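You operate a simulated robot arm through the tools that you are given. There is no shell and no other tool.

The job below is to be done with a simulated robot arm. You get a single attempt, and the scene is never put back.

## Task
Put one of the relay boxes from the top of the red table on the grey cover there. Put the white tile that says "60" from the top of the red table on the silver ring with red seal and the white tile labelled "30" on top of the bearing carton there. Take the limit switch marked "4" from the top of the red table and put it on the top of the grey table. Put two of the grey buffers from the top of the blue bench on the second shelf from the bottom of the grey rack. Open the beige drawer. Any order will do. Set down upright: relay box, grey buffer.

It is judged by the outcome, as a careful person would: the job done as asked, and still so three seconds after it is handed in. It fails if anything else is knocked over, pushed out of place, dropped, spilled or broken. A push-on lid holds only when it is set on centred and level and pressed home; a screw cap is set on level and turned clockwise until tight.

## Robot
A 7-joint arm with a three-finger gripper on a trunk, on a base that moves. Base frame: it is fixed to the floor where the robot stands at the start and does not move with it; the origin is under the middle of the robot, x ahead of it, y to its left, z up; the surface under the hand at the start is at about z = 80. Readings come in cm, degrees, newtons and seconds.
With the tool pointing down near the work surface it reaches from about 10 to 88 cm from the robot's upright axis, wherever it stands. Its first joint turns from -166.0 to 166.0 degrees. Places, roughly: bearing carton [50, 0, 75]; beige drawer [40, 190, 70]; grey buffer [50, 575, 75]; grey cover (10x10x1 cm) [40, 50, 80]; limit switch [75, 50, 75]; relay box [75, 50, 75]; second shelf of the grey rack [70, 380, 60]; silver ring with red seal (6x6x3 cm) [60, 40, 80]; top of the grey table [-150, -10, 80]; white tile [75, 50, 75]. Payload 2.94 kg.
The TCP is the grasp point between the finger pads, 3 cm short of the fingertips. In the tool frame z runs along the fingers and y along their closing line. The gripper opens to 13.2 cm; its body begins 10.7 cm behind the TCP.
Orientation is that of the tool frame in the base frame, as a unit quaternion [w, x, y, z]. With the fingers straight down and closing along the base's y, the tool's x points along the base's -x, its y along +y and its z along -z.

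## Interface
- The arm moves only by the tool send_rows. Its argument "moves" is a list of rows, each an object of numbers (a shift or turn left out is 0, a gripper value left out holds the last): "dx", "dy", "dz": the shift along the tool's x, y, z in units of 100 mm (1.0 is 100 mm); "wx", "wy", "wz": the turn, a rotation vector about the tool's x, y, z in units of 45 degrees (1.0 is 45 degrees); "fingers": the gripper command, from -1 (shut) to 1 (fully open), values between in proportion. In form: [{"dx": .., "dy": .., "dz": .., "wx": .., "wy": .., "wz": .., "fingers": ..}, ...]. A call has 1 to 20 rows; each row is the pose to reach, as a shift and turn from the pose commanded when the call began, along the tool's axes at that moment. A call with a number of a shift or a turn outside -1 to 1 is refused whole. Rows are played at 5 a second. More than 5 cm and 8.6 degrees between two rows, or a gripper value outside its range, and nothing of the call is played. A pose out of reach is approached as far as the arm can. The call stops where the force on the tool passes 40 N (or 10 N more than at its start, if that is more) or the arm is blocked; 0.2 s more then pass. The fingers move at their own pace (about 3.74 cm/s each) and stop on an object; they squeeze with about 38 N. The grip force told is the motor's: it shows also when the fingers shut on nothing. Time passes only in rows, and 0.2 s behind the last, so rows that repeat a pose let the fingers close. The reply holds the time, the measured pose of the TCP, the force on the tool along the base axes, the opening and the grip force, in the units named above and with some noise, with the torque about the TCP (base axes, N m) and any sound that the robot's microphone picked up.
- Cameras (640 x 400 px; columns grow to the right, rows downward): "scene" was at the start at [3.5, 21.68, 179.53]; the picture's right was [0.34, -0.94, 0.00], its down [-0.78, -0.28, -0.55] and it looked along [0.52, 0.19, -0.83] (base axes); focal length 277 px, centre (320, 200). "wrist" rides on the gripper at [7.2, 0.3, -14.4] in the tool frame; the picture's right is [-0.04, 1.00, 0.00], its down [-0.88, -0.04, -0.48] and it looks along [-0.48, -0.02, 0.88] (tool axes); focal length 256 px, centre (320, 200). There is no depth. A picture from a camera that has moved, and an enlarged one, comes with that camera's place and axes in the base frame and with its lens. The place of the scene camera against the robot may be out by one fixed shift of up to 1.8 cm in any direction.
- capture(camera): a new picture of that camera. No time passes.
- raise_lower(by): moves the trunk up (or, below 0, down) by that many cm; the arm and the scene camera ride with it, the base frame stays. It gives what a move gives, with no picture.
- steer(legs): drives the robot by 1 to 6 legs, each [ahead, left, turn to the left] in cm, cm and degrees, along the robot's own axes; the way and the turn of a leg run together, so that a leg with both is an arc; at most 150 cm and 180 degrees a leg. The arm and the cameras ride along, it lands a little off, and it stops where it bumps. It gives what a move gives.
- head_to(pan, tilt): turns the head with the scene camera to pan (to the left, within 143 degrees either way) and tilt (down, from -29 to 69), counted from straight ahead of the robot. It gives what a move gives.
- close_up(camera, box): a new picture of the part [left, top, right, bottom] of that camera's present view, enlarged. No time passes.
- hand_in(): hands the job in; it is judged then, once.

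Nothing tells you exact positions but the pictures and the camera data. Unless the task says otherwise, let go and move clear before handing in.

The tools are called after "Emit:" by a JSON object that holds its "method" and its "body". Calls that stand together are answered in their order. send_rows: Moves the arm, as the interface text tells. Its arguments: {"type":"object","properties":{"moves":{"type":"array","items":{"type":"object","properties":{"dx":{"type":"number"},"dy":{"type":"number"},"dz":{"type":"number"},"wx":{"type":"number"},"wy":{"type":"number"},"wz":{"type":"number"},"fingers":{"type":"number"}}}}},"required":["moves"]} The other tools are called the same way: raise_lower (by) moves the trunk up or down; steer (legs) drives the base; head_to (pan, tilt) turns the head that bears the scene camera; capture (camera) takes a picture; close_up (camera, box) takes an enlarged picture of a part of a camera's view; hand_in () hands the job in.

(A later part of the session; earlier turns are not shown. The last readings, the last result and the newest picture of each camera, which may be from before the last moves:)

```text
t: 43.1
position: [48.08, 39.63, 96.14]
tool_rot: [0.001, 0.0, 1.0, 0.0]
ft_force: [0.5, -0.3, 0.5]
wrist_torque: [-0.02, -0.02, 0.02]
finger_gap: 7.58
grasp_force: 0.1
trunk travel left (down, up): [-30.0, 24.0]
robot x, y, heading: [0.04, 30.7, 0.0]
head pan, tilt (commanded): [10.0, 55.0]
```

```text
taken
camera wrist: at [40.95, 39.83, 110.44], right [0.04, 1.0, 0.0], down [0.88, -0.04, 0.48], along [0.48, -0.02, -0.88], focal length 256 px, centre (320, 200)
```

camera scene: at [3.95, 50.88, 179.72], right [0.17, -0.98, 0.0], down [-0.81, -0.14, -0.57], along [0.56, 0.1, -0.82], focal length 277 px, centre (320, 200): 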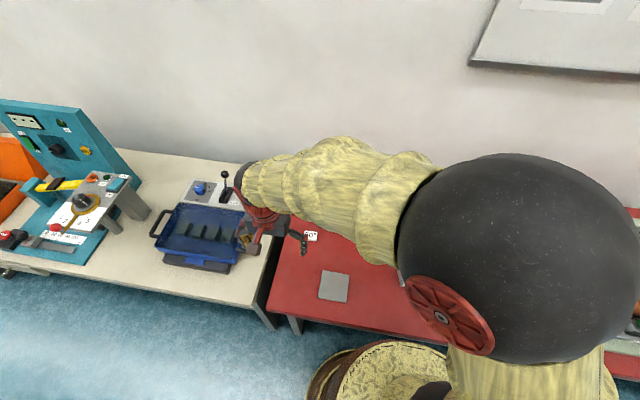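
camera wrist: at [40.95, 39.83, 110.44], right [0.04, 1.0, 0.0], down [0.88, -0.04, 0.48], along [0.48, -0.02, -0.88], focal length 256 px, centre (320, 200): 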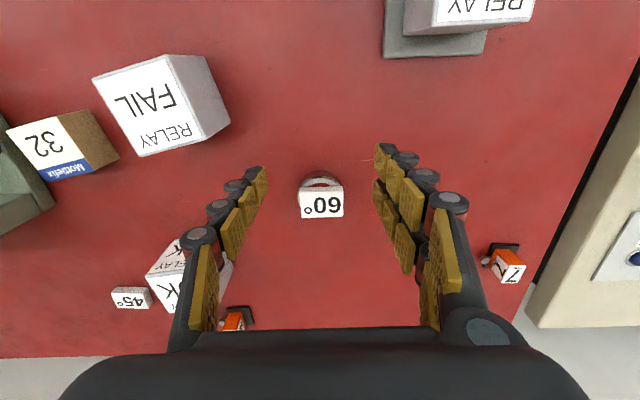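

Emit:
{"method": "close_up", "body": {"camera": "wrist", "box": [270, 150, 370, 250]}}

Emit:
{"method": "close_up", "body": {"camera": "wrist", "box": [0, 40, 240, 240]}}

```text
4.00 times, centred on (320, 200) of wrist
camera zoom: at [40.95, 39.83, 110.44], right [0.04, 1.0, 0.0], down [0.88, -0.04, 0.48], along [0.48, -0.02, -0.88], focal length 1024 px, centre (320, 200)
```

zoom: 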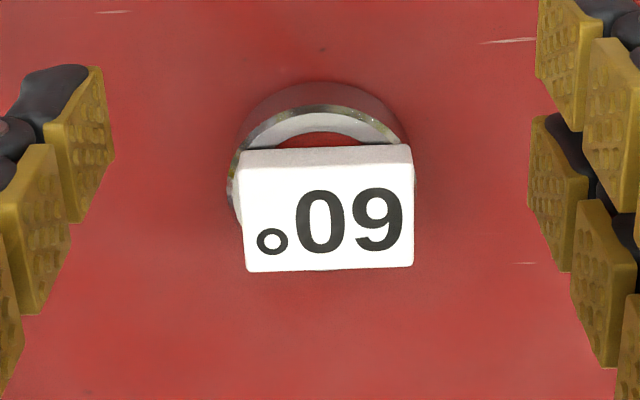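

```text
2.00 times, centred on (120, 140) of wrist
camera zoom: at [40.95, 39.83, 110.44], right [0.04, 1.0, 0.0], down [0.88, -0.04, 0.48], along [0.48, -0.02, -0.88], focal length 512 px, centre (720, 320)
```

zoom: 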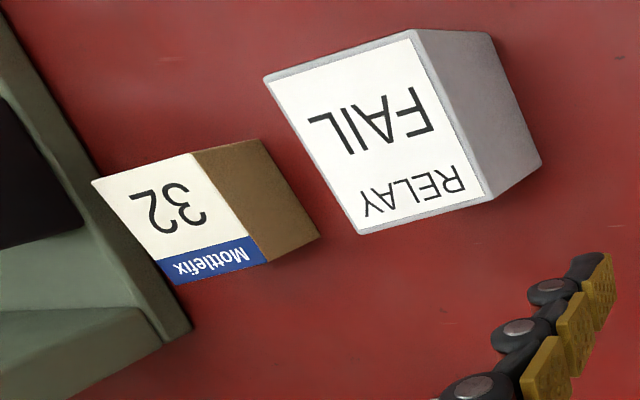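

Tile 60 rests centred on the ring. The carton ("32", 6×6×4.3 cm) is near (48.2, 11.2), with a device close on its right side. For tile 30 I'll drive a little left for better reach, then approach it.

Emit:
{"method": "steer", "body": {"legs": [[0, 12, 0]]}}

Emit:
{"method": "send_rows", "body": {"moves": [{"dx": -0.4, "dy": 0.1}, {"dx": -0.8, "dy": 0.25}, {"dx": -1.0, "dy": 0.35}]}}

Emit:
{"method": "send_rows", "body": {"moves": [{"dx": -0.4, "dy": 0.1}, {"dx": -0.8, "dy": 0.25}, {"dx": -1.0, "dy": 0.35}]}}

Emit:
{"method": "capture", "body": {"camera": "wrist"}}

Emit:
{"method": "capture", "body": {"camera": "scene"}}

```text
t: 44.4
position: [47.95, 51.67, 96.04]
tool_rot: [0.0, -0.001, 1.0, 0.0]
ft_force: [0.3, 0.3, -0.1]
wrist_torque: [-0.04, 0.01, -0.02]
finger_gap: 7.6
grasp_force: 0.1
trunk travel left (down, up): [-30.0, 24.0]
robot x, y, heading: [-0.11, 42.62, 0.1]
head pan, tilt (commanded): [10.0, 55.0]
```

```text
t: 45.1
position: [57.99, 55.24, 96.07]
tool_rot: [-0.001, -0.001, 1.0, 0.0]
ft_force: [0.6, 0.0, -0.2]
wrist_torque: [0.0, 0.05, 0.0]
finger_gap: 7.57
grasp_force: 0.0
trunk travel left (down, up): [-30.0, 24.0]
robot x, y, heading: [0.03, 42.49, -0.1]
head pan, tilt (commanded): [10.0, 55.0]
```

```text
t: 46.0
position: [67.88, 58.74, 95.9]
tool_rot: [-0.001, -0.002, 1.0, 0.0]
ft_force: [0.4, -0.5, 0.2]
wrist_torque: [0.02, 0.01, -0.03]
finger_gap: 7.6
grasp_force: 0.1
trunk travel left (down, up): [-30.0, 24.0]
robot x, y, heading: [0.06, 42.6, -0.0]
head pan, tilt (commanded): [10.0, 55.0]
```

```text
taken
camera wrist: at [60.95, 59.03, 110.3], right [0.04, 1.0, 0.0], down [0.88, -0.04, 0.47], along [0.47, -0.02, -0.88], focal length 256 px, centre (320, 200)
```

wrist: 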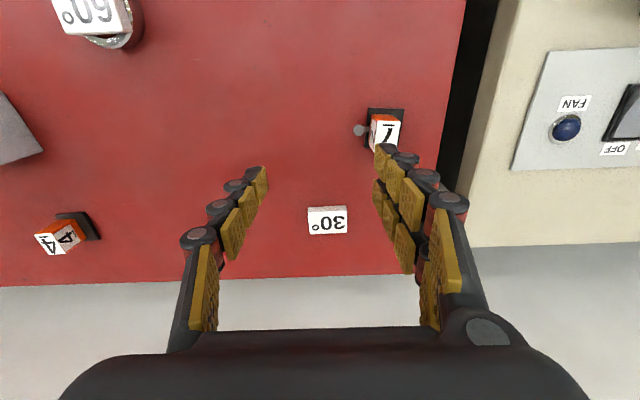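

```text
taken
camera scene: at [3.97, 62.96, 179.71], right [0.17, -0.98, 0.0], down [-0.81, -0.14, -0.57], along [0.56, 0.1, -0.82], focal length 277 px, centre (320, 200)
```

scene: 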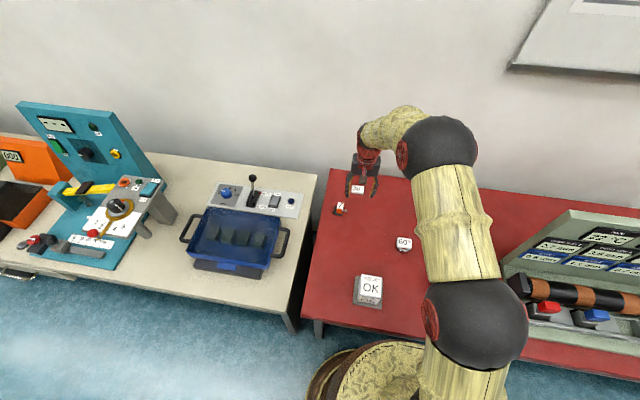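

Tile 30 is ahead between the fingers. A close-up gives its pose, plus one of switch 4.

Emit:
{"method": "close_up", "body": {"camera": "wrist", "box": [270, 170, 390, 270]}}

Emit:
{"method": "close_up", "body": {"camera": "wrist", "box": [20, 190, 140, 280]}}

Emit:
{"method": "close_up", "body": {"camera": "scene", "box": [300, 120, 420, 240]}}

```text
4.00 times, centred on (330, 220) of wrist
camera zoom: at [60.95, 59.03, 110.3], right [0.04, 1.0, 0.0], down [0.88, -0.04, 0.47], along [0.47, -0.02, -0.88], focal length 1024 px, centre (280, 120)
```

zoom: 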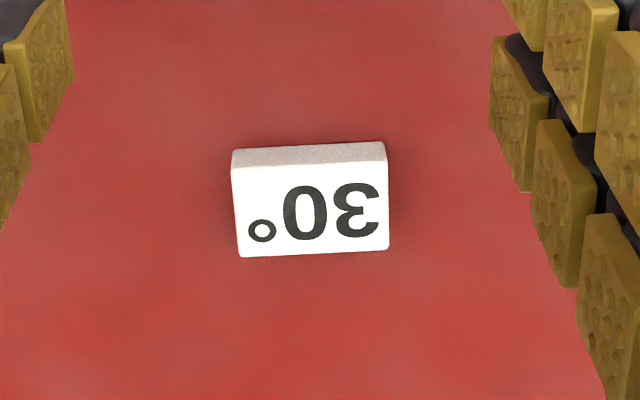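

```text
4.44 times, centred on (80, 235) of wrist
camera zoom: at [60.95, 59.03, 110.3], right [0.04, 1.0, 0.0], down [0.88, -0.04, 0.47], along [0.47, -0.02, -0.88], focal length 1138 px, centre (1387, 44)
```

zoom: 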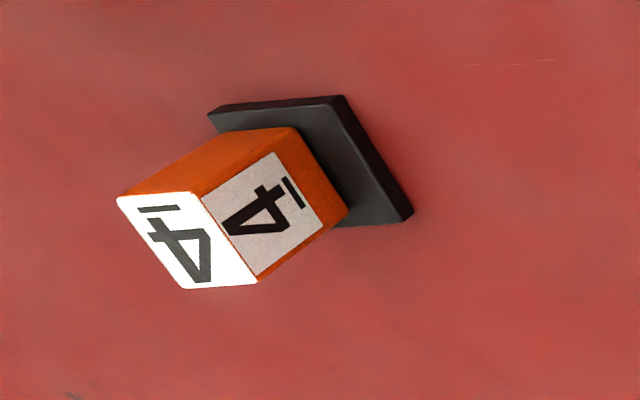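

```text
3.33 times, centred on (360, 180) of scene
camera zoom: at [3.97, 62.96, 179.71], right [0.17, -0.98, 0.0], down [-0.81, -0.14, -0.57], along [0.56, 0.1, -0.82], focal length 923 px, centre (187, 267)
```

zoom: 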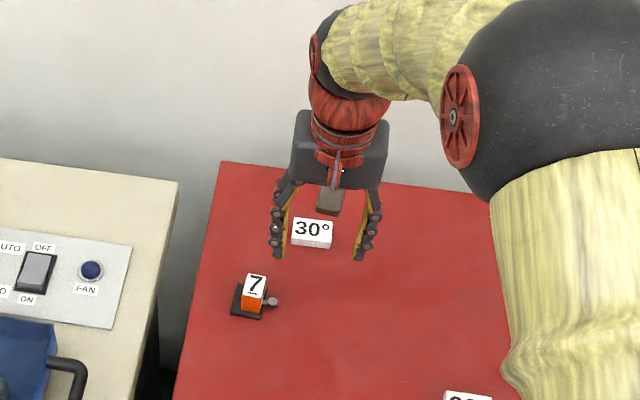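

Tile 30 is centred near (80.2, 59.3), turned about 2°. I'll move above it and check.

Emit:
{"method": "send_rows", "body": {"moves": [{"dx": -0.4, "dy": 0.02}, {"dx": -0.8, "dy": 0.04}, {"dx": -1.0, "dy": 0.055, "wz": -0.044}]}}

Emit:
{"method": "send_rows", "body": {"moves": [{"dx": -0.22, "dz": 0.1}, {"dx": -0.22, "dz": 0.4}, {"dx": -0.22, "dz": 0.75}, {"dx": -0.22, "dz": 0.75}]}}

Emit:
{"method": "capture", "body": {"camera": "wrist"}}

```text
t: 46.8
position: [78.05, 59.19, 95.82]
tool_rot: [0.0, -0.018, 1.0, 0.0]
ft_force: [0.0, 0.1, 0.6]
wrist_torque: [0.01, 0.02, 0.0]
finger_gap: 7.61
grasp_force: 0.1
trunk travel left (down, up): [-30.0, 24.0]
robot x, y, heading: [0.16, 42.71, 0.1]
head pan, tilt (commanded): [10.0, 55.0]
```

```text
t: 47.8
position: [80.23, 59.46, 88.56]
tool_rot: [0.0, -0.019, 1.0, 0.0]
ft_force: [-0.4, -0.5, -0.2]
wrist_torque: [-0.01, 0.0, 0.0]
finger_gap: 7.62
grasp_force: 0.0
trunk travel left (down, up): [-30.0, 24.0]
robot x, y, heading: [0.07, 42.3, 0.1]
head pan, tilt (commanded): [10.0, 55.0]
```

```text
taken
camera wrist: at [73.14, 59.46, 102.94], right [0.01, 1.0, 0.0], down [0.88, -0.01, 0.48], along [0.48, 0.0, -0.88], focal length 256 px, centre (320, 200)
```

wrist: 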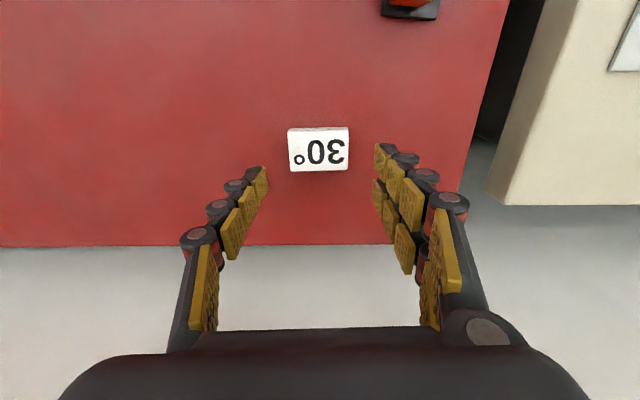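

Alignment is good; descending and gripping tile 30.

Emit:
{"method": "send_rows", "body": {"moves": [{"dx": 0.01, "dz": 0.2}, {"dx": 0.01, "dz": 0.4}, {"dx": 0.01, "dz": 0.5}, {"dx": 0.01, "dz": 0.5}]}}

Emit:
{"method": "send_rows", "body": {"moves": [{"fingers": -0.15}, {"fingers": -0.3}, {"fingers": -1}, {"fingers": -1}, {"fingers": -1}, {"fingers": -1}]}}

Emit:
{"method": "send_rows", "body": {"moves": [{"dz": -0.2}, {"dz": -0.5}, {"dz": -0.8}, {"dz": -1.0}, {"dz": -1.0}]}}

Emit:
{"method": "capture", "body": {"camera": "wrist"}}

```text
t: 48.8
position: [80.16, 59.22, 83.57]
tool_rot: [-0.001, -0.019, 1.0, 0.0]
ft_force: [0.0, 0.8, -0.1]
wrist_torque: [-0.01, -0.02, -0.03]
finger_gap: 7.58
grasp_force: 0.0
trunk travel left (down, up): [-30.0, 24.0]
robot x, y, heading: [0.15, 42.26, 0.0]
head pan, tilt (commanded): [10.0, 55.0]
```

```text
t: 50.1
position: [80.14, 59.21, 83.61]
tool_rot: [0.0, -0.019, 1.0, 0.0]
ft_force: [-0.7, 0.2, 0.6]
wrist_torque: [0.02, 0.01, -0.04]
finger_gap: 5.07
grasp_force: 38.8
trunk travel left (down, up): [-30.0, 24.0]
robot x, y, heading: [-0.27, 42.39, 0.0]
head pan, tilt (commanded): [10.0, 55.0]
```

```text
t: 51.4
position: [80.07, 59.27, 93.52]
tool_rot: [-0.001, -0.019, 1.0, 0.0]
ft_force: [0.0, -0.2, -1.0]
wrist_torque: [-0.02, -0.03, 0.0]
finger_gap: 5.06
grasp_force: 37.9
trunk travel left (down, up): [-30.0, 24.0]
robot x, y, heading: [0.06, 42.28, -0.2]
head pan, tilt (commanded): [10.0, 55.0]
```

```text
taken
camera wrist: at [73.05, 59.36, 107.93], right [0.01, 1.0, 0.0], down [0.88, -0.01, 0.47], along [0.47, 0.0, -0.88], focal length 256 px, centre (320, 200)
```

wrist: 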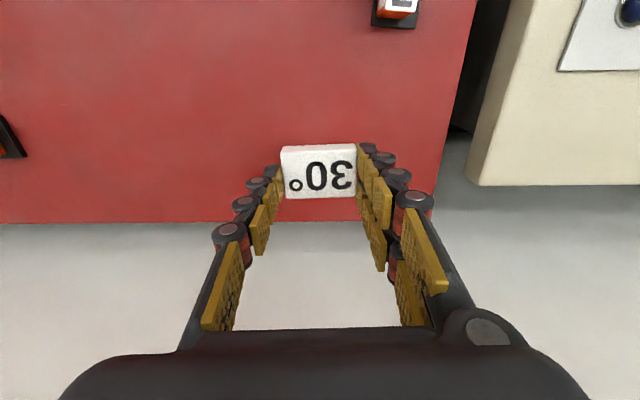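

Tile 30 is held. I'll pull back and up, drive to the right until the carton is straight ahead, then turn the hand so the fingers stay clear of the device beside the carton.

Emit:
{"method": "send_rows", "body": {"moves": [{"dx": 0.4, "dz": -0.1}, {"dx": 0.8, "dz": -0.2}, {"dx": 1.0, "dz": -0.3}]}}

Emit:
{"method": "send_rows", "body": {"moves": [{"dx": 0.4}, {"dx": 0.8}, {"dx": 1.0}]}}

Emit:
{"method": "steer", "body": {"legs": [[0, -30, 0]]}}

Emit:
{"method": "capture", "body": {"camera": "wrist"}}

Emit:
{"method": "head_to", "body": {"pan": -10, "tilt": 55}}

Emit:
{"method": "capture", "body": {"camera": "scene"}}

```text
t: 52.1
position: [69.94, 58.94, 96.44]
tool_rot: [0.0, -0.019, 1.0, 0.0]
ft_force: [-0.2, 0.3, 0.0]
wrist_torque: [-0.01, 0.02, 0.0]
finger_gap: 5.06
grasp_force: 38.0
trunk travel left (down, up): [-30.0, 24.0]
robot x, y, heading: [-0.03, 42.41, -0.1]
head pan, tilt (commanded): [10.0, 55.0]
```

```text
t: 53.0
position: [60.01, 58.44, 96.64]
tool_rot: [0.0, -0.019, 1.0, 0.001]
ft_force: [-0.1, 0.3, 0.0]
wrist_torque: [-0.03, -0.01, 0.01]
finger_gap: 5.04
grasp_force: 38.4
trunk travel left (down, up): [-30.0, 24.0]
robot x, y, heading: [-0.05, 42.33, 0.2]
head pan, tilt (commanded): [10.0, 55.0]
```

```text
t: 55.0
position: [60.07, 28.38, 96.71]
tool_rot: [0.0, -0.016, 1.0, 0.0]
ft_force: [-0.7, -0.4, -0.1]
wrist_torque: [0.01, 0.01, -0.01]
finger_gap: 5.05
grasp_force: 38.4
trunk travel left (down, up): [-30.0, 24.0]
robot x, y, heading: [0.2, 12.76, 0.1]
head pan, tilt (commanded): [10.0, 55.0]
```

```text
taken
camera wrist: at [53.03, 28.41, 110.96], right [0.01, 1.0, 0.0], down [0.88, -0.01, 0.48], along [0.48, 0.0, -0.88], focal length 256 px, centre (320, 200)
```

wrist: 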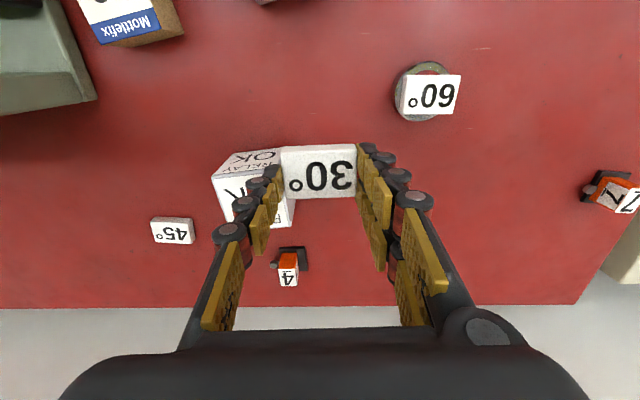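

```text
t: 55.8
position: [60.09, 28.42, 96.63]
tool_rot: [0.0, -0.016, 1.0, 0.0]
ft_force: [0.1, 0.3, -0.4]
wrist_torque: [-0.01, 0.0, -0.02]
finger_gap: 5.05
grasp_force: 38.5
trunk travel left (down, up): [-30.0, 24.0]
robot x, y, heading: [-0.22, 12.15, -0.1]
head pan, tilt (commanded): [-10.0, 55.0]
```

```text
taken
camera scene: at [4.01, 30.51, 179.71], right [-0.17, -0.98, 0.0], down [-0.81, 0.14, -0.57], along [0.56, -0.1, -0.82], focal length 277 px, centre (320, 200)
```

scene: 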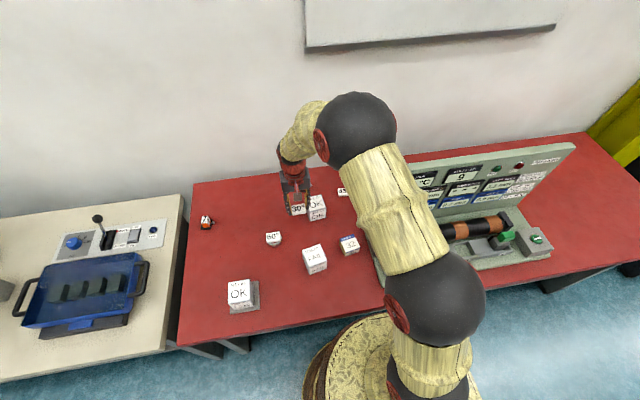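

All is clear around the carton from above. I'll rotate the hand in two steps while moving toward the carton.

Emit:
{"method": "send_rows", "body": {"moves": [{"dx": 0.1, "dy": -0.07, "wz": 0.155}, {"dx": 0.2, "dy": -0.14, "wz": 0.31}, {"dx": 0.3, "dy": -0.21, "wz": 0.465}, {"dx": 0.4, "dy": -0.28, "wz": 0.62}, {"dx": 0.5, "dy": -0.35, "wz": 0.775}, {"dx": 0.56, "dy": -0.39, "wz": 0.93}, {"dx": 0.56, "dy": -0.39, "wz": 0.93}]}}

Emit:
{"method": "send_rows", "body": {"moves": [{"dx": 0.016, "dy": -0.11, "wz": 0.155}, {"dx": 0.032, "dy": -0.22, "wz": 0.31}, {"dx": 0.048, "dy": -0.33, "wz": 0.465}, {"dx": 0.064, "dy": -0.44, "wz": 0.62}, {"dx": 0.08, "dy": -0.55, "wz": 0.775}, {"dx": 0.094, "dy": -0.666, "wz": 0.93}, {"dx": 0.094, "dy": -0.666, "wz": 0.93}]}}

Emit:
{"method": "capture", "body": {"camera": "wrist"}}

Emit:
{"method": "capture", "body": {"camera": "scene"}}

```text
t: 57.4
position: [54.69, 24.22, 96.48]
tool_rot: [0.0, 0.342, 0.94, 0.0]
ft_force: [-0.3, 0.1, -1.1]
wrist_torque: [0.02, -0.02, 0.01]
finger_gap: 5.04
grasp_force: 37.7
trunk travel left (down, up): [-30.0, 24.0]
robot x, y, heading: [0.46, 12.4, -0.1]
head pan, tilt (commanded): [-10.0, 55.0]
```

```text
t: 59.0
position: [49.65, 19.81, 96.56]
tool_rot: [0.0, 0.654, 0.756, -0.001]
ft_force: [1.2, -0.6, -0.1]
wrist_torque: [-0.03, -0.02, -0.01]
finger_gap: 5.02
grasp_force: 37.5
trunk travel left (down, up): [-30.0, 24.0]
robot x, y, heading: [-0.2, 12.27, 0.0]
head pan, tilt (commanded): [-10.0, 55.0]
```

```text
taken
camera wrist: at [49.12, 26.99, 110.96], right [1.0, 0.1, 0.0], down [0.09, -0.88, 0.48], along [0.05, -0.47, -0.88], focal length 256 px, centre (320, 200)
```

wrist: 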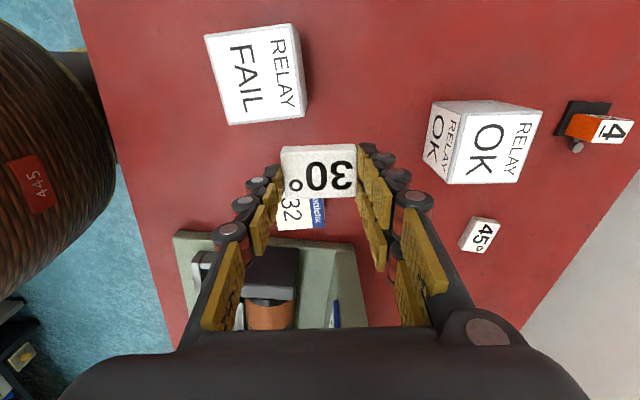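

```text
taken
camera scene: at [3.99, 30.48, 179.72], right [-0.17, -0.98, 0.0], down [-0.81, 0.14, -0.57], along [0.56, -0.1, -0.82], focal length 277 px, centre (320, 200)
```

scene: 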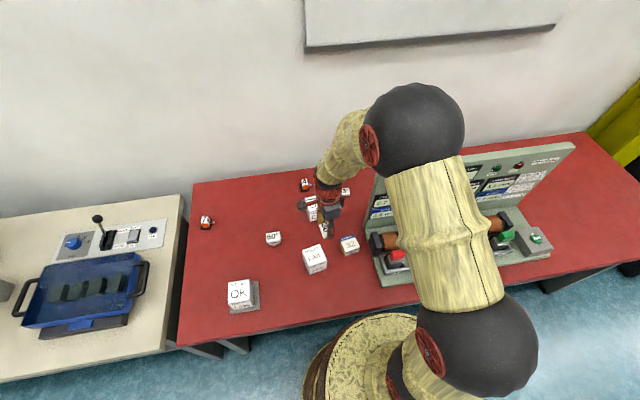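

The carton's top centre is (48.1, 11.1) at z≈84.3, turned about 9°, and the hand matches that turn. I'll move over it and descend partway.

Emit:
{"method": "send_rows", "body": {"moves": [{"dx": -0.4, "dy": -0.14}, {"dx": -0.847, "dy": -0.29}, {"dx": -0.847, "dy": -0.29, "dz": 0.2}, {"dx": -0.847, "dy": -0.29, "dz": 0.5}, {"dx": -0.847, "dy": -0.29, "dz": 0.6}, {"dx": -0.847, "dy": -0.29, "dz": 0.6}]}}

Emit:
{"method": "close_up", "body": {"camera": "wrist", "box": [220, 60, 420, 260]}}

Emit:
{"method": "close_up", "body": {"camera": "scene", "box": [260, 160, 420, 300]}}

```text
t: 60.4
position: [48.09, 11.02, 90.38]
tool_rot: [0.0, 0.655, 0.756, 0.0]
ft_force: [0.4, -0.5, -0.2]
wrist_torque: [0.0, 0.0, -0.01]
finger_gap: 5.04
grasp_force: 37.9
trunk travel left (down, up): [-30.0, 24.0]
robot x, y, heading: [0.3, 12.68, -0.3]
head pan, tilt (commanded): [-10.0, 55.0]
```

```text
2.00 times, centred on (320, 160) of wrist
camera zoom: at [47.53, 18.28, 104.87], right [0.99, 0.1, 0.0], down [0.09, -0.88, 0.48], along [0.05, -0.47, -0.88], focal length 512 px, centre (320, 280)
```

zoom: 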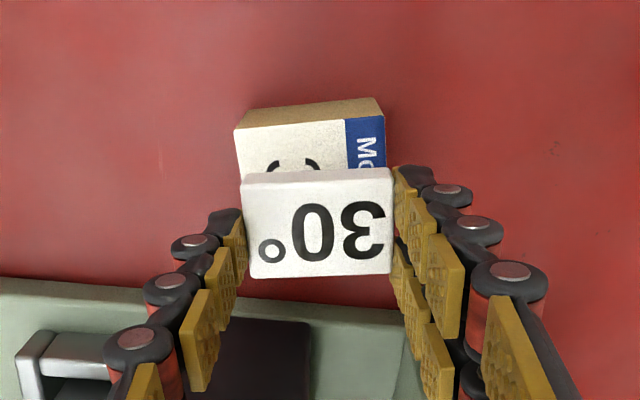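

```text
2.86 times, centred on (340, 230) of scene
camera zoom: at [3.99, 30.49, 179.72], right [-0.17, -0.98, 0.0], down [-0.81, 0.14, -0.57], along [0.56, -0.1, -0.82], focal length 791 px, centre (263, 114)
```

zoom: 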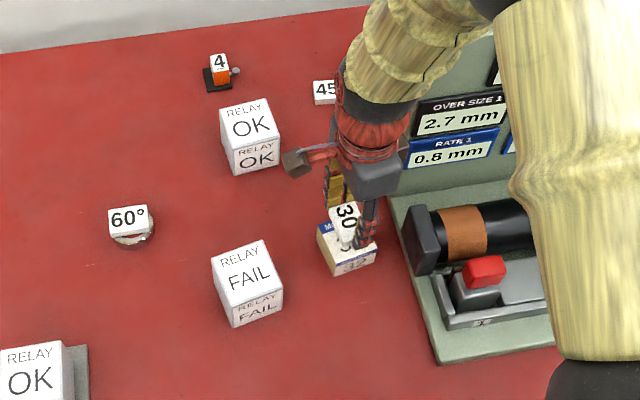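

The tile is aligned over the carton. I'll lower gently until contact.

Emit:
{"method": "send_rows", "body": {"moves": [{"dy": -0.01, "dz": 0.08}, {"dy": -0.02, "dz": 0.16}, {"dy": -0.02, "dz": 0.2}, {"dy": -0.02, "dz": 0.22}]}}

Emit:
{"method": "send_rows", "body": {"moves": [{"dz": 0.015}, {"dz": 0.03}, {"dz": 0.03}]}}

```text
t: 61.4
position: [47.8, 11.0, 88.3]
tool_rot: [0.0, 0.655, 0.756, 0.0]
ft_force: [-0.6, 0.0, -0.1]
wrist_torque: [-0.02, 0.01, 0.02]
finger_gap: 5.07
grasp_force: 37.9
trunk travel left (down, up): [-30.0, 24.0]
robot x, y, heading: [0.07, 12.31, -0.3]
head pan, tilt (commanded): [-10.0, 55.0]
```

```text
t: 62.2
position: [47.84, 10.91, 88.08]
tool_rot: [0.0, 0.654, 0.756, 0.001]
ft_force: [0.8, 0.3, -0.3]
wrist_torque: [0.0, -0.03, 0.01]
finger_gap: 5.03
grasp_force: 38.0
trunk travel left (down, up): [-30.0, 24.0]
robot x, y, heading: [0.09, 12.25, 0.1]
head pan, tilt (commanded): [-10.0, 55.0]
```

Emit:
{"method": "send_rows", "body": {"moves": [{"dz": 0.01}, {"dz": 0.02}, {"dz": 0.02}]}}

```text
t: 63.0
position: [47.83, 10.93, 88.07]
tool_rot: [0.001, 0.654, 0.756, 0.001]
ft_force: [-0.9, -1.5, 11.3]
wrist_torque: [0.08, 0.13, -0.02]
finger_gap: 5.06
grasp_force: 37.6
trunk travel left (down, up): [-30.0, 24.0]
robot x, y, heading: [0.37, 12.51, -0.2]
head pan, tilt (commanded): [-10.0, 55.0]
```

The tile is in contact with the carton (about 11 N). I'll ease off, release and rise.

Emit:
{"method": "send_rows", "body": {"moves": [{"dz": -0.01}, {"dz": -0.01}]}}

Emit:
{"method": "send_rows", "body": {"moves": [{"fingers": -0.1}, {"fingers": 0.0}, {"fingers": 0.1}, {"fingers": 0.1}]}}

Emit:
{"method": "send_rows", "body": {"moves": [{"dz": -0.3}, {"dz": -0.6}, {"dz": -1.0}, {"dx": 0.4, "dz": -1.0}, {"dx": 0.8, "dz": -1.0}, {"dx": 0.8, "dz": -1.0}]}}

Emit:
{"method": "capture", "body": {"camera": "wrist"}}

Emit:
{"method": "close_up", "body": {"camera": "scene", "box": [180, 160, 420, 320]}}

```text
t: 63.6
position: [47.88, 10.93, 87.81]
tool_rot: [0.0, 0.655, 0.756, 0.0]
ft_force: [1.2, 1.4, 1.8]
wrist_torque: [0.07, -0.05, 0.02]
finger_gap: 5.07
grasp_force: 37.5
trunk travel left (down, up): [-30.0, 24.0]
robot x, y, heading: [-0.15, 12.67, 0.3]
head pan, tilt (commanded): [-10.0, 55.0]
```

```text
t: 64.6
position: [47.86, 10.89, 88.04]
tool_rot: [0.0, 0.655, 0.755, 0.0]
ft_force: [-0.5, 0.2, 0.6]
wrist_torque: [-0.03, -0.03, 0.01]
finger_gap: 7.28
grasp_force: 0.1
trunk travel left (down, up): [-30.0, 24.0]
robot x, y, heading: [-0.22, 12.5, -0.2]
head pan, tilt (commanded): [-10.0, 55.0]
```

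```text
t: 66.0
position: [46.71, 18.7, 97.83]
tool_rot: [0.0, 0.655, 0.756, 0.0]
ft_force: [-0.1, 0.6, -0.8]
wrist_torque: [-0.01, 0.01, -0.05]
finger_gap: 7.25
grasp_force: 0.0
trunk travel left (down, up): [-30.0, 24.0]
robot x, y, heading: [0.09, 12.39, -0.1]
head pan, tilt (commanded): [-10.0, 55.0]
```

```text
taken
camera wrist: at [46.19, 25.96, 112.29], right [0.99, 0.1, 0.0], down [0.09, -0.88, 0.48], along [0.05, -0.47, -0.88], focal length 256 px, centre (320, 200)
```

wrist: 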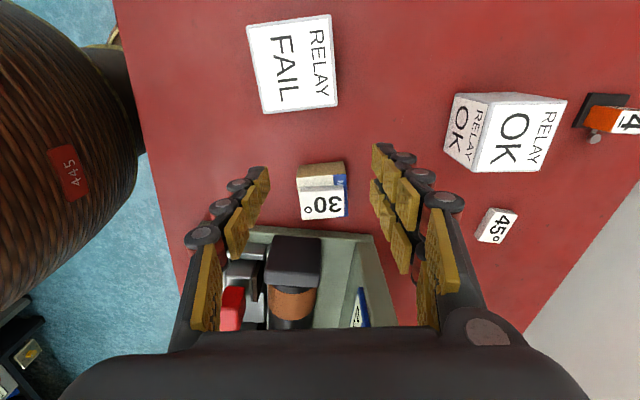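

```text
2.50 times, centred on (300, 240) of scene
camera zoom: at [3.97, 30.48, 179.72], right [-0.17, -0.98, 0.0], down [-0.81, 0.14, -0.57], along [0.56, -0.1, -0.82], focal length 692 px, centre (370, 100)
```

zoom: 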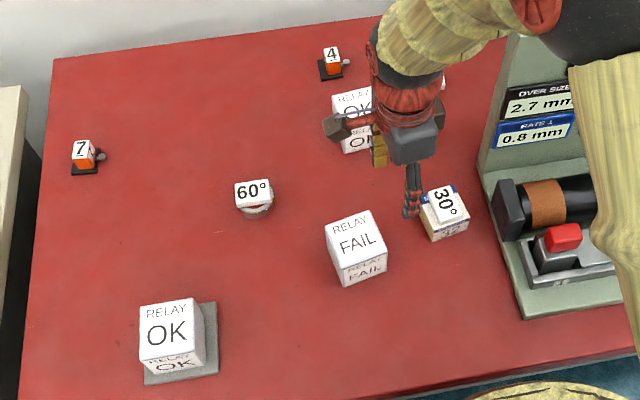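

Tiles 60 and 30 are both in place. Next is switch 4 near (80.3, 23.3): its lever sticks out on the −y side, so I'll grip it across x, which suits the hand's present turn. Moving over for a closer view.

Emit:
{"method": "send_rows", "body": {"moves": [{"dx": 0.1, "dy": 0.44}, {"dx": 0.206, "dy": 0.879}]}}

Emit:
{"method": "send_rows", "body": {"moves": [{"dx": 0.1, "dy": 0.44}, {"dx": 0.206, "dy": 0.879}]}}

Emit:
{"method": "send_rows", "body": {"moves": [{"dx": 0.1, "dy": 0.44}, {"dx": 0.206, "dy": 0.879}]}}

Emit:
{"method": "send_rows", "body": {"moves": [{"dx": 0.1, "dy": 0.44, "wz": 0.07}, {"dx": 0.206, "dy": 0.879, "wz": 0.14}, {"dx": 0.206, "dy": 0.879, "wz": 0.14}]}}

Emit:
{"method": "capture", "body": {"camera": "wrist"}}

Emit:
{"method": "close_up", "body": {"camera": "wrist", "box": [240, 130, 400, 260]}}

```text
t: 66.6
position: [55.18, 22.06, 97.79]
tool_rot: [-0.001, 0.655, 0.756, 0.0]
ft_force: [-0.2, 0.3, 0.0]
wrist_torque: [0.02, 0.04, 0.01]
finger_gap: 7.25
grasp_force: 0.1
trunk travel left (down, up): [-30.0, 24.0]
robot x, y, heading: [0.01, 12.69, -0.1]
head pan, tilt (commanded): [-10.0, 55.0]
```

```text
t: 67.2
position: [63.59, 25.33, 97.76]
tool_rot: [-0.001, 0.655, 0.756, 0.0]
ft_force: [0.8, 0.1, -0.3]
wrist_torque: [-0.03, 0.0, 0.0]
finger_gap: 7.24
grasp_force: 0.0
trunk travel left (down, up): [-30.0, 24.0]
robot x, y, heading: [-0.02, 12.25, -0.5]
head pan, tilt (commanded): [-10.0, 55.0]
```

```text
t: 67.8
position: [72.07, 28.76, 97.74]
tool_rot: [-0.001, 0.654, 0.757, -0.001]
ft_force: [0.6, -0.2, -0.5]
wrist_torque: [-0.02, 0.05, -0.01]
finger_gap: 7.25
grasp_force: 0.1
trunk travel left (down, up): [-30.0, 24.0]
robot x, y, heading: [0.68, 12.47, -0.1]
head pan, tilt (commanded): [-10.0, 55.0]
```

```text
t: 68.6
position: [80.28, 32.14, 98.04]
tool_rot: [0.0, 0.695, 0.719, 0.0]
ft_force: [0.3, 0.0, -0.1]
wrist_torque: [0.01, 0.0, 0.02]
finger_gap: 7.26
grasp_force: 0.1
trunk travel left (down, up): [-30.0, 24.0]
robot x, y, heading: [0.24, 12.79, 0.2]
head pan, tilt (commanded): [-10.0, 55.0]
```

```text
taken
camera wrist: at [80.56, 39.43, 112.37], right [1.0, -0.01, 0.0], down [-0.01, -0.88, 0.48], along [0.0, -0.48, -0.88], focal length 256 px, centre (320, 200)
```

wrist: 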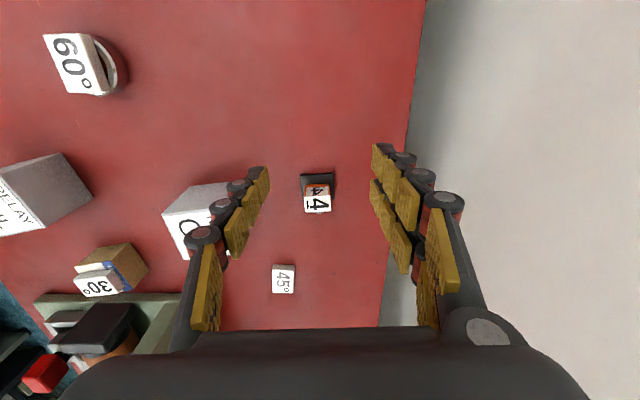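

```text
3.08 times, centred on (320, 195) of wrist
camera zoom: at [80.56, 39.43, 112.37], right [1.0, -0.01, 0.0], down [-0.01, -0.88, 0.48], along [0.0, -0.48, -0.88], focal length 788 px, centre (320, 215)
```

zoom: 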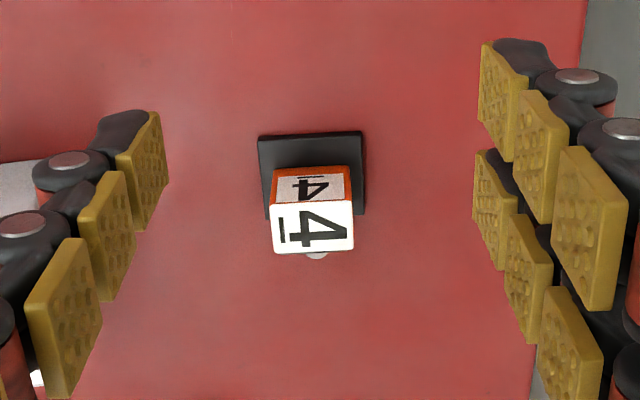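

Switch 4's body is centred near (80.2, 23.55), top at z≈84, with its lever on the far (−y) side. I'll move above it and check.

Emit:
{"method": "send_rows", "body": {"moves": [{"dx": -0.4, "dy": -0.025, "fingers": -0.02}, {"dx": -0.869, "dy": -0.055, "fingers": -0.02}, {"dx": -0.869, "dy": -0.055, "dz": 0.3, "fingers": -0.02}, {"dx": -0.869, "dy": -0.055, "dz": 0.6, "fingers": -0.02}, {"dx": -0.869, "dy": -0.055, "dz": 0.6, "fingers": -0.02}]}}

Emit:
{"method": "capture", "body": {"camera": "wrist"}}

Emit:
{"method": "close_up", "body": {"camera": "wrist", "box": [240, 70, 400, 200]}}

```text
t: 69.8
position: [80.14, 23.22, 91.9]
tool_rot: [0.0, 0.695, 0.719, 0.0]
ft_force: [0.1, -0.6, 0.6]
wrist_torque: [0.03, 0.0, 0.01]
finger_gap: 6.46
grasp_force: 0.0
trunk travel left (down, up): [-30.0, 24.0]
robot x, y, heading: [0.41, 12.49, -0.4]
head pan, tilt (commanded): [-10.0, 55.0]
```

```text
taken
camera wrist: at [80.35, 30.5, 106.28], right [1.0, -0.01, 0.0], down [-0.01, -0.88, 0.48], along [0.0, -0.48, -0.88], focal length 256 px, centre (320, 200)
```

wrist: 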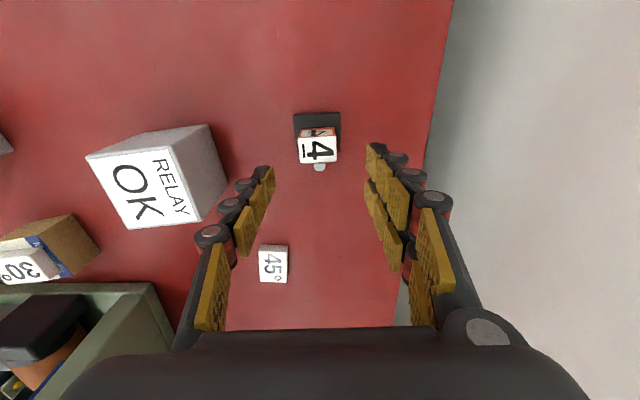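

```text
3.08 times, centred on (320, 135) of wrist
camera zoom: at [80.35, 30.5, 106.28], right [1.0, -0.01, 0.0], down [-0.01, -0.88, 0.48], along [0.0, -0.48, -0.88], focal length 788 px, centre (320, 400)
```

zoom: 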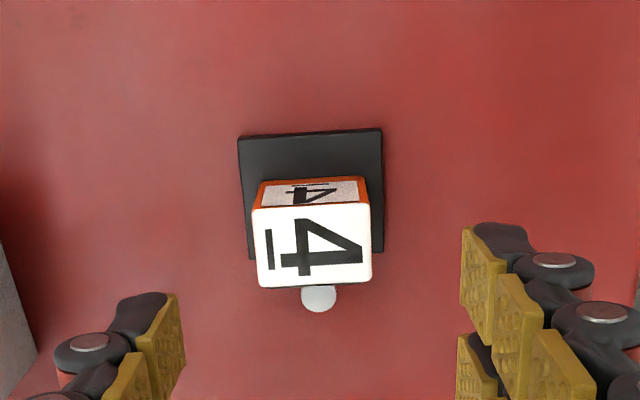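

Aligned within 2 mm. I'll descend to just above the base plate and grip the body.

Emit:
{"method": "send_rows", "body": {"moves": [{"dx": 0.02, "dy": -0.015, "dz": 0.3}, {"dx": 0.02, "dy": -0.015, "dz": 0.55}, {"dx": 0.02, "dy": -0.015, "dz": 0.7}, {"dx": 0.02, "dy": -0.015, "dz": 0.75}, {"dx": 0.02, "dy": -0.015, "dz": 0.75}]}}

Emit:
{"method": "send_rows", "body": {"moves": [{"fingers": -0.2}, {"fingers": -0.35}, {"fingers": -0.5}, {"fingers": -1}, {"fingers": -1}, {"fingers": -1}, {"fingers": -1}]}}

Emit:
{"method": "capture", "body": {"camera": "wrist"}}

```text
t: 71.0
position: [79.97, 23.52, 84.38]
tool_rot: [0.0, 0.695, 0.719, 0.0]
ft_force: [0.4, -0.2, 1.0]
wrist_torque: [-0.01, -0.01, -0.03]
finger_gap: 6.49
grasp_force: 0.0
trunk travel left (down, up): [-30.0, 24.0]
robot x, y, heading: [0.29, 12.38, 0.1]
head pan, tilt (commanded): [-10.0, 55.0]
```

```text
t: 72.6
position: [79.9, 23.7, 84.34]
tool_rot: [0.0, 0.695, 0.719, 0.0]
ft_force: [0.7, 0.5, -0.2]
wrist_torque: [-0.02, -0.02, 0.02]
finger_gap: 3.3
grasp_force: 37.6
trunk travel left (down, up): [-30.0, 24.0]
robot x, y, heading: [0.0, 12.41, -0.1]
head pan, tilt (commanded): [-10.0, 55.0]
```

```text
taken
camera wrist: at [80.17, 30.83, 98.73], right [1.0, -0.01, 0.0], down [-0.01, -0.88, 0.48], along [0.0, -0.48, -0.88], focal length 256 px, centre (320, 200)
```

wrist: 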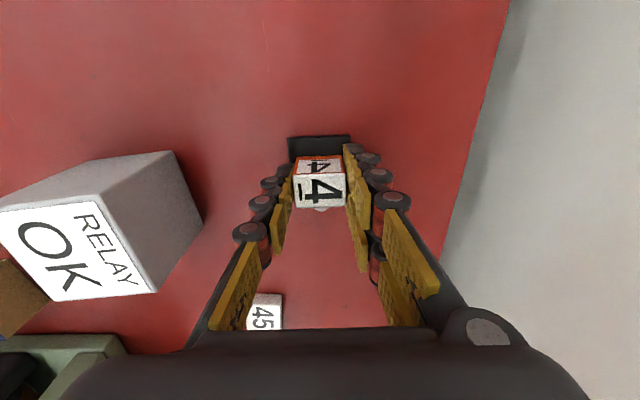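

Switch 4 is gripped. I'll lift it, pull the arm in, and then back away from the red table.

Emit:
{"method": "send_rows", "body": {"moves": [{"dz": -0.2}, {"dz": -0.5}, {"dz": -0.8}, {"dz": -1.0}, {"dz": -1.0}]}}

Emit:
{"method": "send_rows", "body": {"moves": [{"dy": -0.4, "dz": -0.2}, {"dy": -0.8, "dz": -0.4}, {"dy": -1.0, "dz": -0.4}]}}

Emit:
{"method": "send_rows", "body": {"moves": [{"dy": -0.4}, {"dy": -0.8}, {"dy": -1.0}]}}

Emit:
{"method": "send_rows", "body": {"moves": [{"dy": -0.4}, {"dy": -0.8}, {"dy": -1.0}]}}

Emit:
{"method": "capture", "body": {"camera": "wrist"}}

Emit:
{"method": "capture", "body": {"camera": "scene"}}

```text
t: 73.8
position: [79.96, 23.55, 94.45]
tool_rot: [-0.001, 0.696, 0.718, -0.001]
ft_force: [0.2, 0.8, -1.3]
wrist_torque: [0.0, -0.01, 0.01]
finger_gap: 3.3
grasp_force: 37.9
trunk travel left (down, up): [-30.0, 24.0]
robot x, y, heading: [0.25, 12.35, 0.1]
head pan, tilt (commanded): [-10.0, 55.0]
```

```text
t: 74.6
position: [69.83, 23.26, 98.3]
tool_rot: [0.001, 0.695, 0.719, 0.0]
ft_force: [-0.5, 0.6, -1.1]
wrist_torque: [-0.04, 0.0, -0.01]
finger_gap: 3.32
grasp_force: 38.3
trunk travel left (down, up): [-30.0, 24.0]
robot x, y, heading: [0.3, 12.21, -0.3]
head pan, tilt (commanded): [-10.0, 55.0]
```

```text
t: 75.4
position: [59.93, 22.96, 98.61]
tool_rot: [0.0, 0.695, 0.719, 0.0]
ft_force: [-0.3, 0.4, -0.6]
wrist_torque: [-0.01, -0.01, 0.0]
finger_gap: 3.31
grasp_force: 38.0
trunk travel left (down, up): [-30.0, 24.0]
robot x, y, heading: [-0.01, 12.94, 0.0]
head pan, tilt (commanded): [-10.0, 55.0]
```

```text
t: 76.2
position: [49.81, 22.7, 98.58]
tool_rot: [0.001, 0.695, 0.719, 0.001]
ft_force: [-0.5, -0.8, 0.1]
wrist_torque: [-0.01, 0.04, 0.01]
finger_gap: 3.3
grasp_force: 37.8
trunk travel left (down, up): [-30.0, 24.0]
robot x, y, heading: [-0.4, 12.33, -0.0]
head pan, tilt (commanded): [-10.0, 55.0]
```

```text
taken
camera wrist: at [50.02, 29.93, 112.99], right [1.0, -0.01, 0.0], down [-0.01, -0.88, 0.48], along [0.0, -0.48, -0.88], focal length 256 px, centre (320, 200)
```

wrist: 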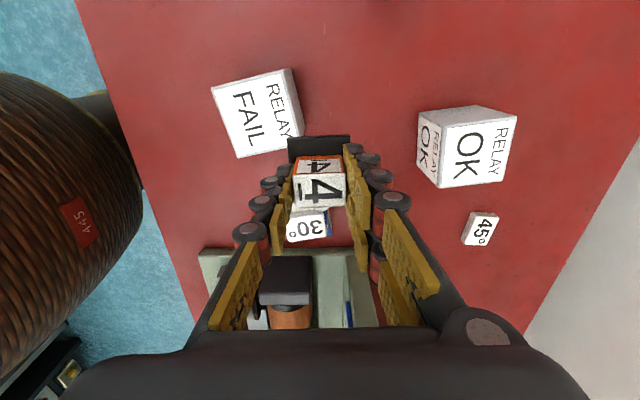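

```text
taken
camera scene: at [3.99, 30.49, 179.72], right [-0.17, -0.98, 0.0], down [-0.81, 0.14, -0.57], along [0.56, -0.1, -0.82], focal length 277 px, centre (320, 200)
```

scene: 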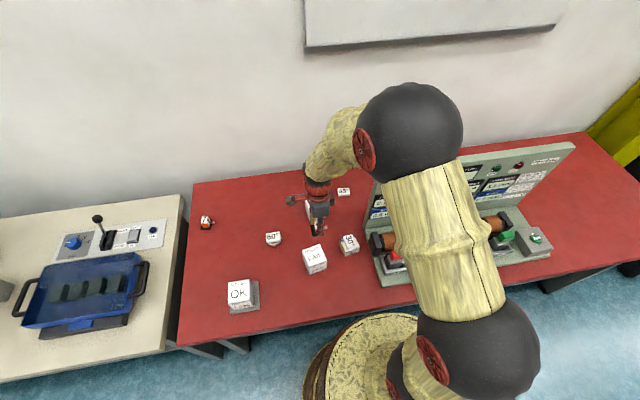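

I'll back away 44 cm and turn around to face the grey table.

Emit:
{"method": "steer", "body": {"legs": [[-44, 0, 0], [0, 0, 180]]}}

Emit:
{"method": "head_to", "body": {"pan": 0, "tilt": 35}}

Emit:
{"method": "capture", "body": {"camera": "scene"}}

Emit:
{"method": "capture", "body": {"camera": "wrist"}}

```text
t: 86.2
position: [-94.42, 4.55, 98.58]
tool_rot: [0.0, -0.704, 0.71, -0.001]
ft_force: [0.7, -0.3, -1.6]
wrist_torque: [0.02, 0.01, 0.02]
finger_gap: 3.3
grasp_force: 38.1
trunk travel left (down, up): [-30.0, 24.0]
robot x, y, heading: [-43.79, 12.35, 177.4]
head pan, tilt (commanded): [-10.0, 55.0]
```

```text
t: 87.0
position: [-94.31, 4.63, 98.62]
tool_rot: [0.0, -0.705, 0.71, 0.0]
ft_force: [0.2, 0.5, -1.1]
wrist_torque: [0.05, 0.01, -0.03]
finger_gap: 3.32
grasp_force: 38.0
trunk travel left (down, up): [-30.0, 24.0]
robot x, y, heading: [-44.17, 13.04, 177.5]
head pan, tilt (commanded): [0.0, 35.0]
```

```text
taken
camera scene: at [-50.95, -5.91, 182.53], right [0.04, 1.0, 0.0], down [0.57, -0.03, -0.82], along [-0.82, 0.04, -0.57], focal length 277 px, centre (320, 200)
```

scene: 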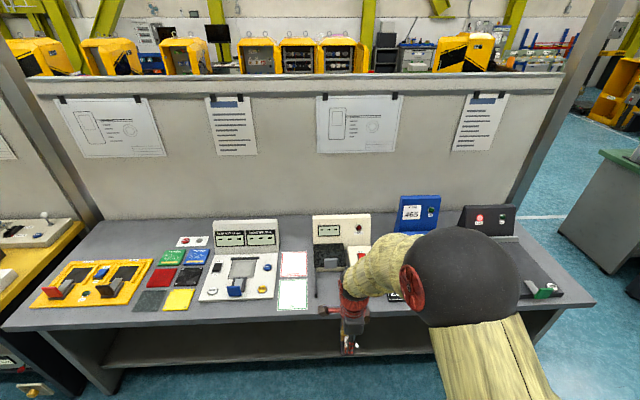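

```text
taken
camera wrist: at [-94.56, -2.68, 112.94], right [-1.0, 0.05, 0.0], down [0.05, 0.88, 0.48], along [0.02, 0.48, -0.88], focal length 256 px, centre (320, 200)
```

wrist: 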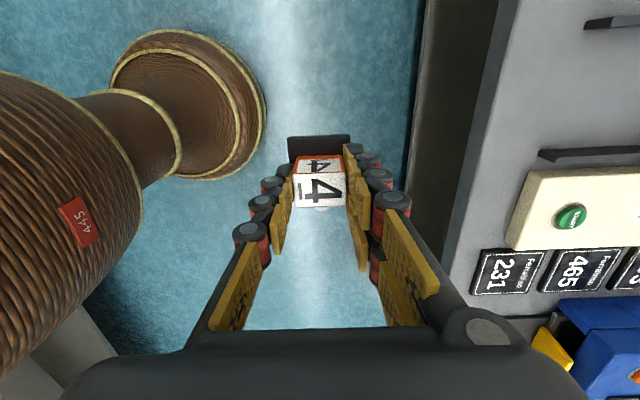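

The grey table spans roughly y −120…111 with its front edge at x≈−114. I need a free spot; I'll zoom in on its surface.

Emit:
{"method": "close_up", "body": {"camera": "scene", "box": [0, 200, 330, 350]}}

Emit:
{"method": "close_up", "body": {"camera": "scene", "box": [260, 180, 600, 350]}}

Emit:
{"method": "close_up", "body": {"camera": "wrist", "box": [420, 0, 640, 400]}}

```text
1.94 times, centred on (165, 275) of scene
camera zoom: at [-50.95, -5.91, 182.53], right [0.04, 1.0, 0.0], down [0.57, -0.03, -0.82], along [-0.82, 0.04, -0.57], focal length 537 px, centre (621, 54)
```

zoom: 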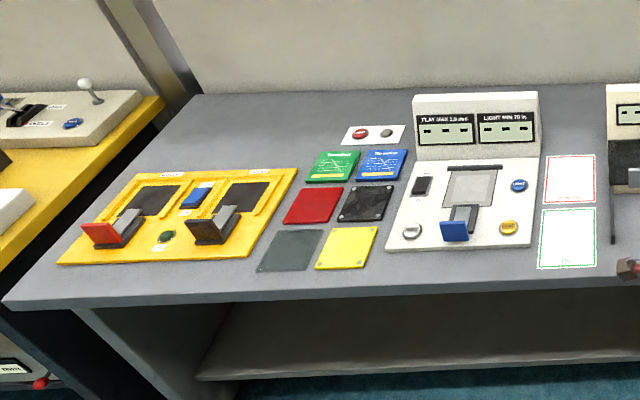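

```text
1.88 times, centred on (430, 265) of scene
camera zoom: at [-50.95, -5.91, 182.53], right [0.04, 1.0, 0.0], down [0.57, -0.03, -0.82], along [-0.82, 0.04, -0.57], focal length 521 px, centre (113, 78)
```

zoom: 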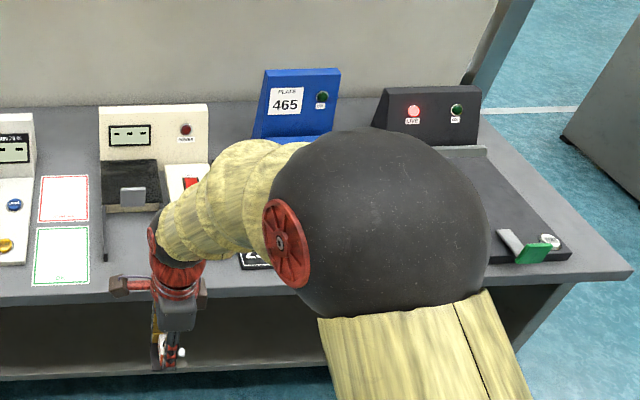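

```text
1.00 times, centred on (530, 200) of wrist (not enlarged: the box is as wide or as high as the picture)
camera zoom: at [-94.56, -2.68, 112.94], right [-1.0, 0.05, 0.0], down [0.05, 0.88, 0.48], along [0.02, 0.48, -0.88], focal length 256 px, centre (110, 200)
```

zoom: 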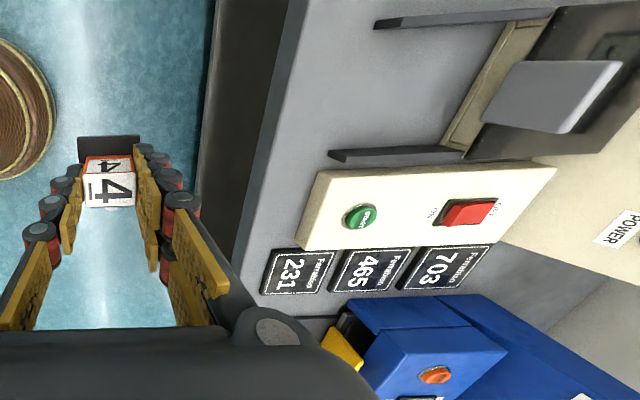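

There's a clear strip at the table's front between two low rails (rails at y≈−5 and 10, starting at x≈−123; table edge x≈−114.7). I'll aim for about (−120, 2.5), well within reach, and look again from above it.

Emit:
{"method": "send_rows", "body": {"moves": [{"dx": 0.05, "dy": 0.45}, {"dx": 0.1, "dy": 0.9}]}}

Emit:
{"method": "send_rows", "body": {"moves": [{"dx": 0.05, "dy": 0.45}, {"dx": 0.1, "dy": 0.9}, {"dx": 0.1, "dy": 0.9}]}}

Emit:
{"method": "capture", "body": {"camera": "wrist"}}

```text
t: 87.6
position: [-103.23, 3.48, 98.14]
tool_rot: [0.001, -0.704, 0.71, -0.001]
ft_force: [-0.3, -0.1, -0.6]
wrist_torque: [0.0, -0.03, 0.01]
finger_gap: 3.3
grasp_force: 38.1
trunk travel left (down, up): [-30.0, 24.0]
robot x, y, heading: [-44.59, 12.62, 177.5]
head pan, tilt (commanded): [0.0, 35.0]
```

```text
t: 88.4
position: [-112.32, 2.49, 98.28]
tool_rot: [0.0, -0.704, 0.71, 0.0]
ft_force: [-0.6, -0.6, -0.5]
wrist_torque: [-0.02, 0.0, 0.03]
finger_gap: 3.3
grasp_force: 37.9
trunk travel left (down, up): [-30.0, 24.0]
robot x, y, heading: [-44.17, 12.78, 177.7]
head pan, tilt (commanded): [0.0, 35.0]
```

```text
taken
camera wrist: at [-112.49, -4.73, 112.73], right [-1.0, 0.05, 0.0], down [0.05, 0.88, 0.48], along [0.02, 0.48, -0.88], focal length 256 px, centre (320, 200)
```

wrist: 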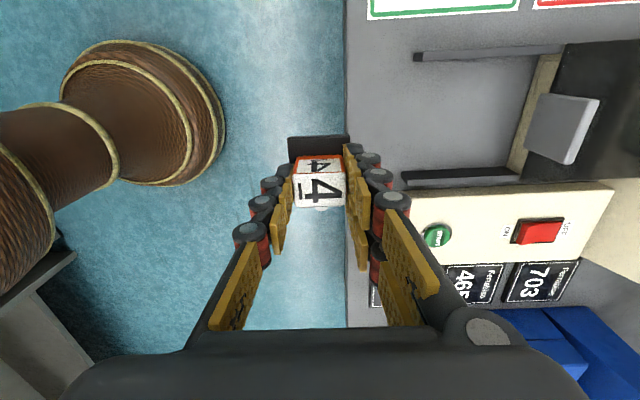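

Table edge is at x≈−115.4; the spot between the rails is clear. I'll move to (−121, 2.5) and lower.

Emit:
{"method": "send_rows", "body": {"moves": [{"dy": 0.45}, {"dy": 0.87}, {"dy": 0.87, "dz": 0.3}, {"dy": 0.87, "dz": 0.6}, {"dy": 0.87, "dz": 0.9}, {"dy": 0.87, "dz": 0.9}]}}

Emit:
{"method": "capture", "body": {"camera": "wrist"}}

Emit:
{"method": "close_up", "body": {"camera": "scene", "box": [240, 200, 440, 360]}}

```text
t: 89.8
position: [-121.03, 2.56, 89.45]
tool_rot: [0.0, -0.704, 0.71, 0.0]
ft_force: [0.0, -0.4, -0.4]
wrist_torque: [-0.01, 0.0, 0.01]
finger_gap: 3.32
grasp_force: 38.1
trunk travel left (down, up): [-30.0, 24.0]
robot x, y, heading: [-44.17, 12.83, 177.6]
head pan, tilt (commanded): [0.0, 35.0]
```

```text
taken
camera wrist: at [-121.28, -4.67, 103.77], right [-1.0, 0.05, 0.0], down [0.05, 0.88, 0.48], along [0.02, 0.48, -0.88], focal length 256 px, centre (320, 200)
```

wrist: 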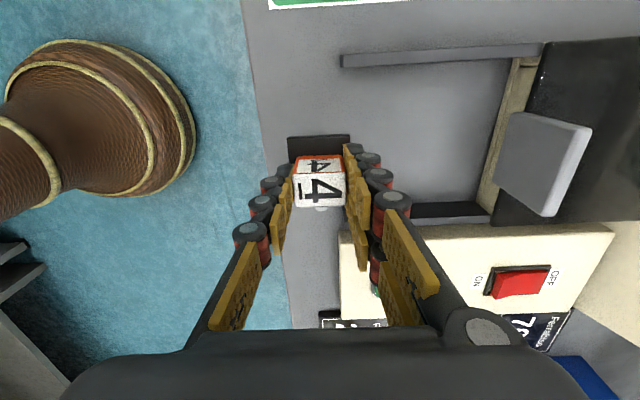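

```text
2.50 times, centred on (340, 280) of scene
camera zoom: at [-50.98, -5.91, 182.54], right [0.04, 1.0, 0.0], down [0.57, -0.02, -0.82], along [-0.82, 0.04, -0.57], focal length 692 px, centre (270, 0)
```

zoom: 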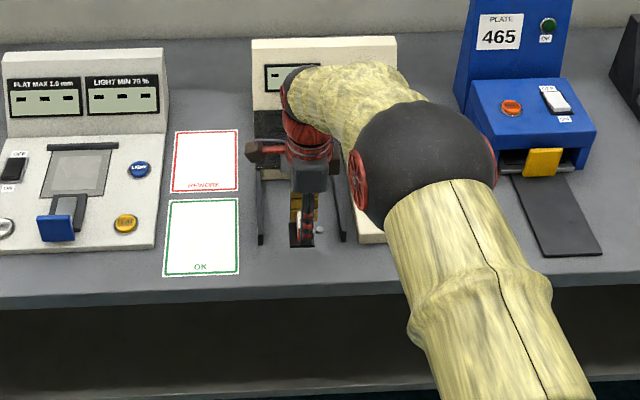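

Position is good. Lowering until contact.

Emit:
{"method": "send_rows", "body": {"moves": [{"dz": 0.2}, {"dz": 0.35}, {"dz": 0.43}, {"dz": 0.46}, {"dz": 0.48}]}}

Emit:
{"method": "send_rows", "body": {"moves": [{"dz": 0.015}, {"dz": 0.03}, {"dz": 0.03}]}}

```text
t: 91.0
position: [-121.0, 2.62, 84.65]
tool_rot: [0.001, -0.704, 0.71, 0.0]
ft_force: [0.6, -0.5, -1.8]
wrist_torque: [-0.02, -0.01, -0.04]
finger_gap: 3.29
grasp_force: 37.8
trunk travel left (down, up): [-30.0, 24.0]
robot x, y, heading: [-44.13, 12.49, 177.3]
head pan, tilt (commanded): [0.0, 35.0]
```

```text
t: 91.8
position: [-121.18, 2.7, 84.44]
tool_rot: [0.0, -0.704, 0.71, 0.001]
ft_force: [0.3, -0.5, -0.8]
wrist_torque: [-0.02, -0.01, -0.02]
finger_gap: 3.33
grasp_force: 38.2
trunk travel left (down, up): [-30.0, 24.0]
robot x, y, heading: [-44.31, 12.57, 177.6]
head pan, tilt (commanded): [0.0, 35.0]
```

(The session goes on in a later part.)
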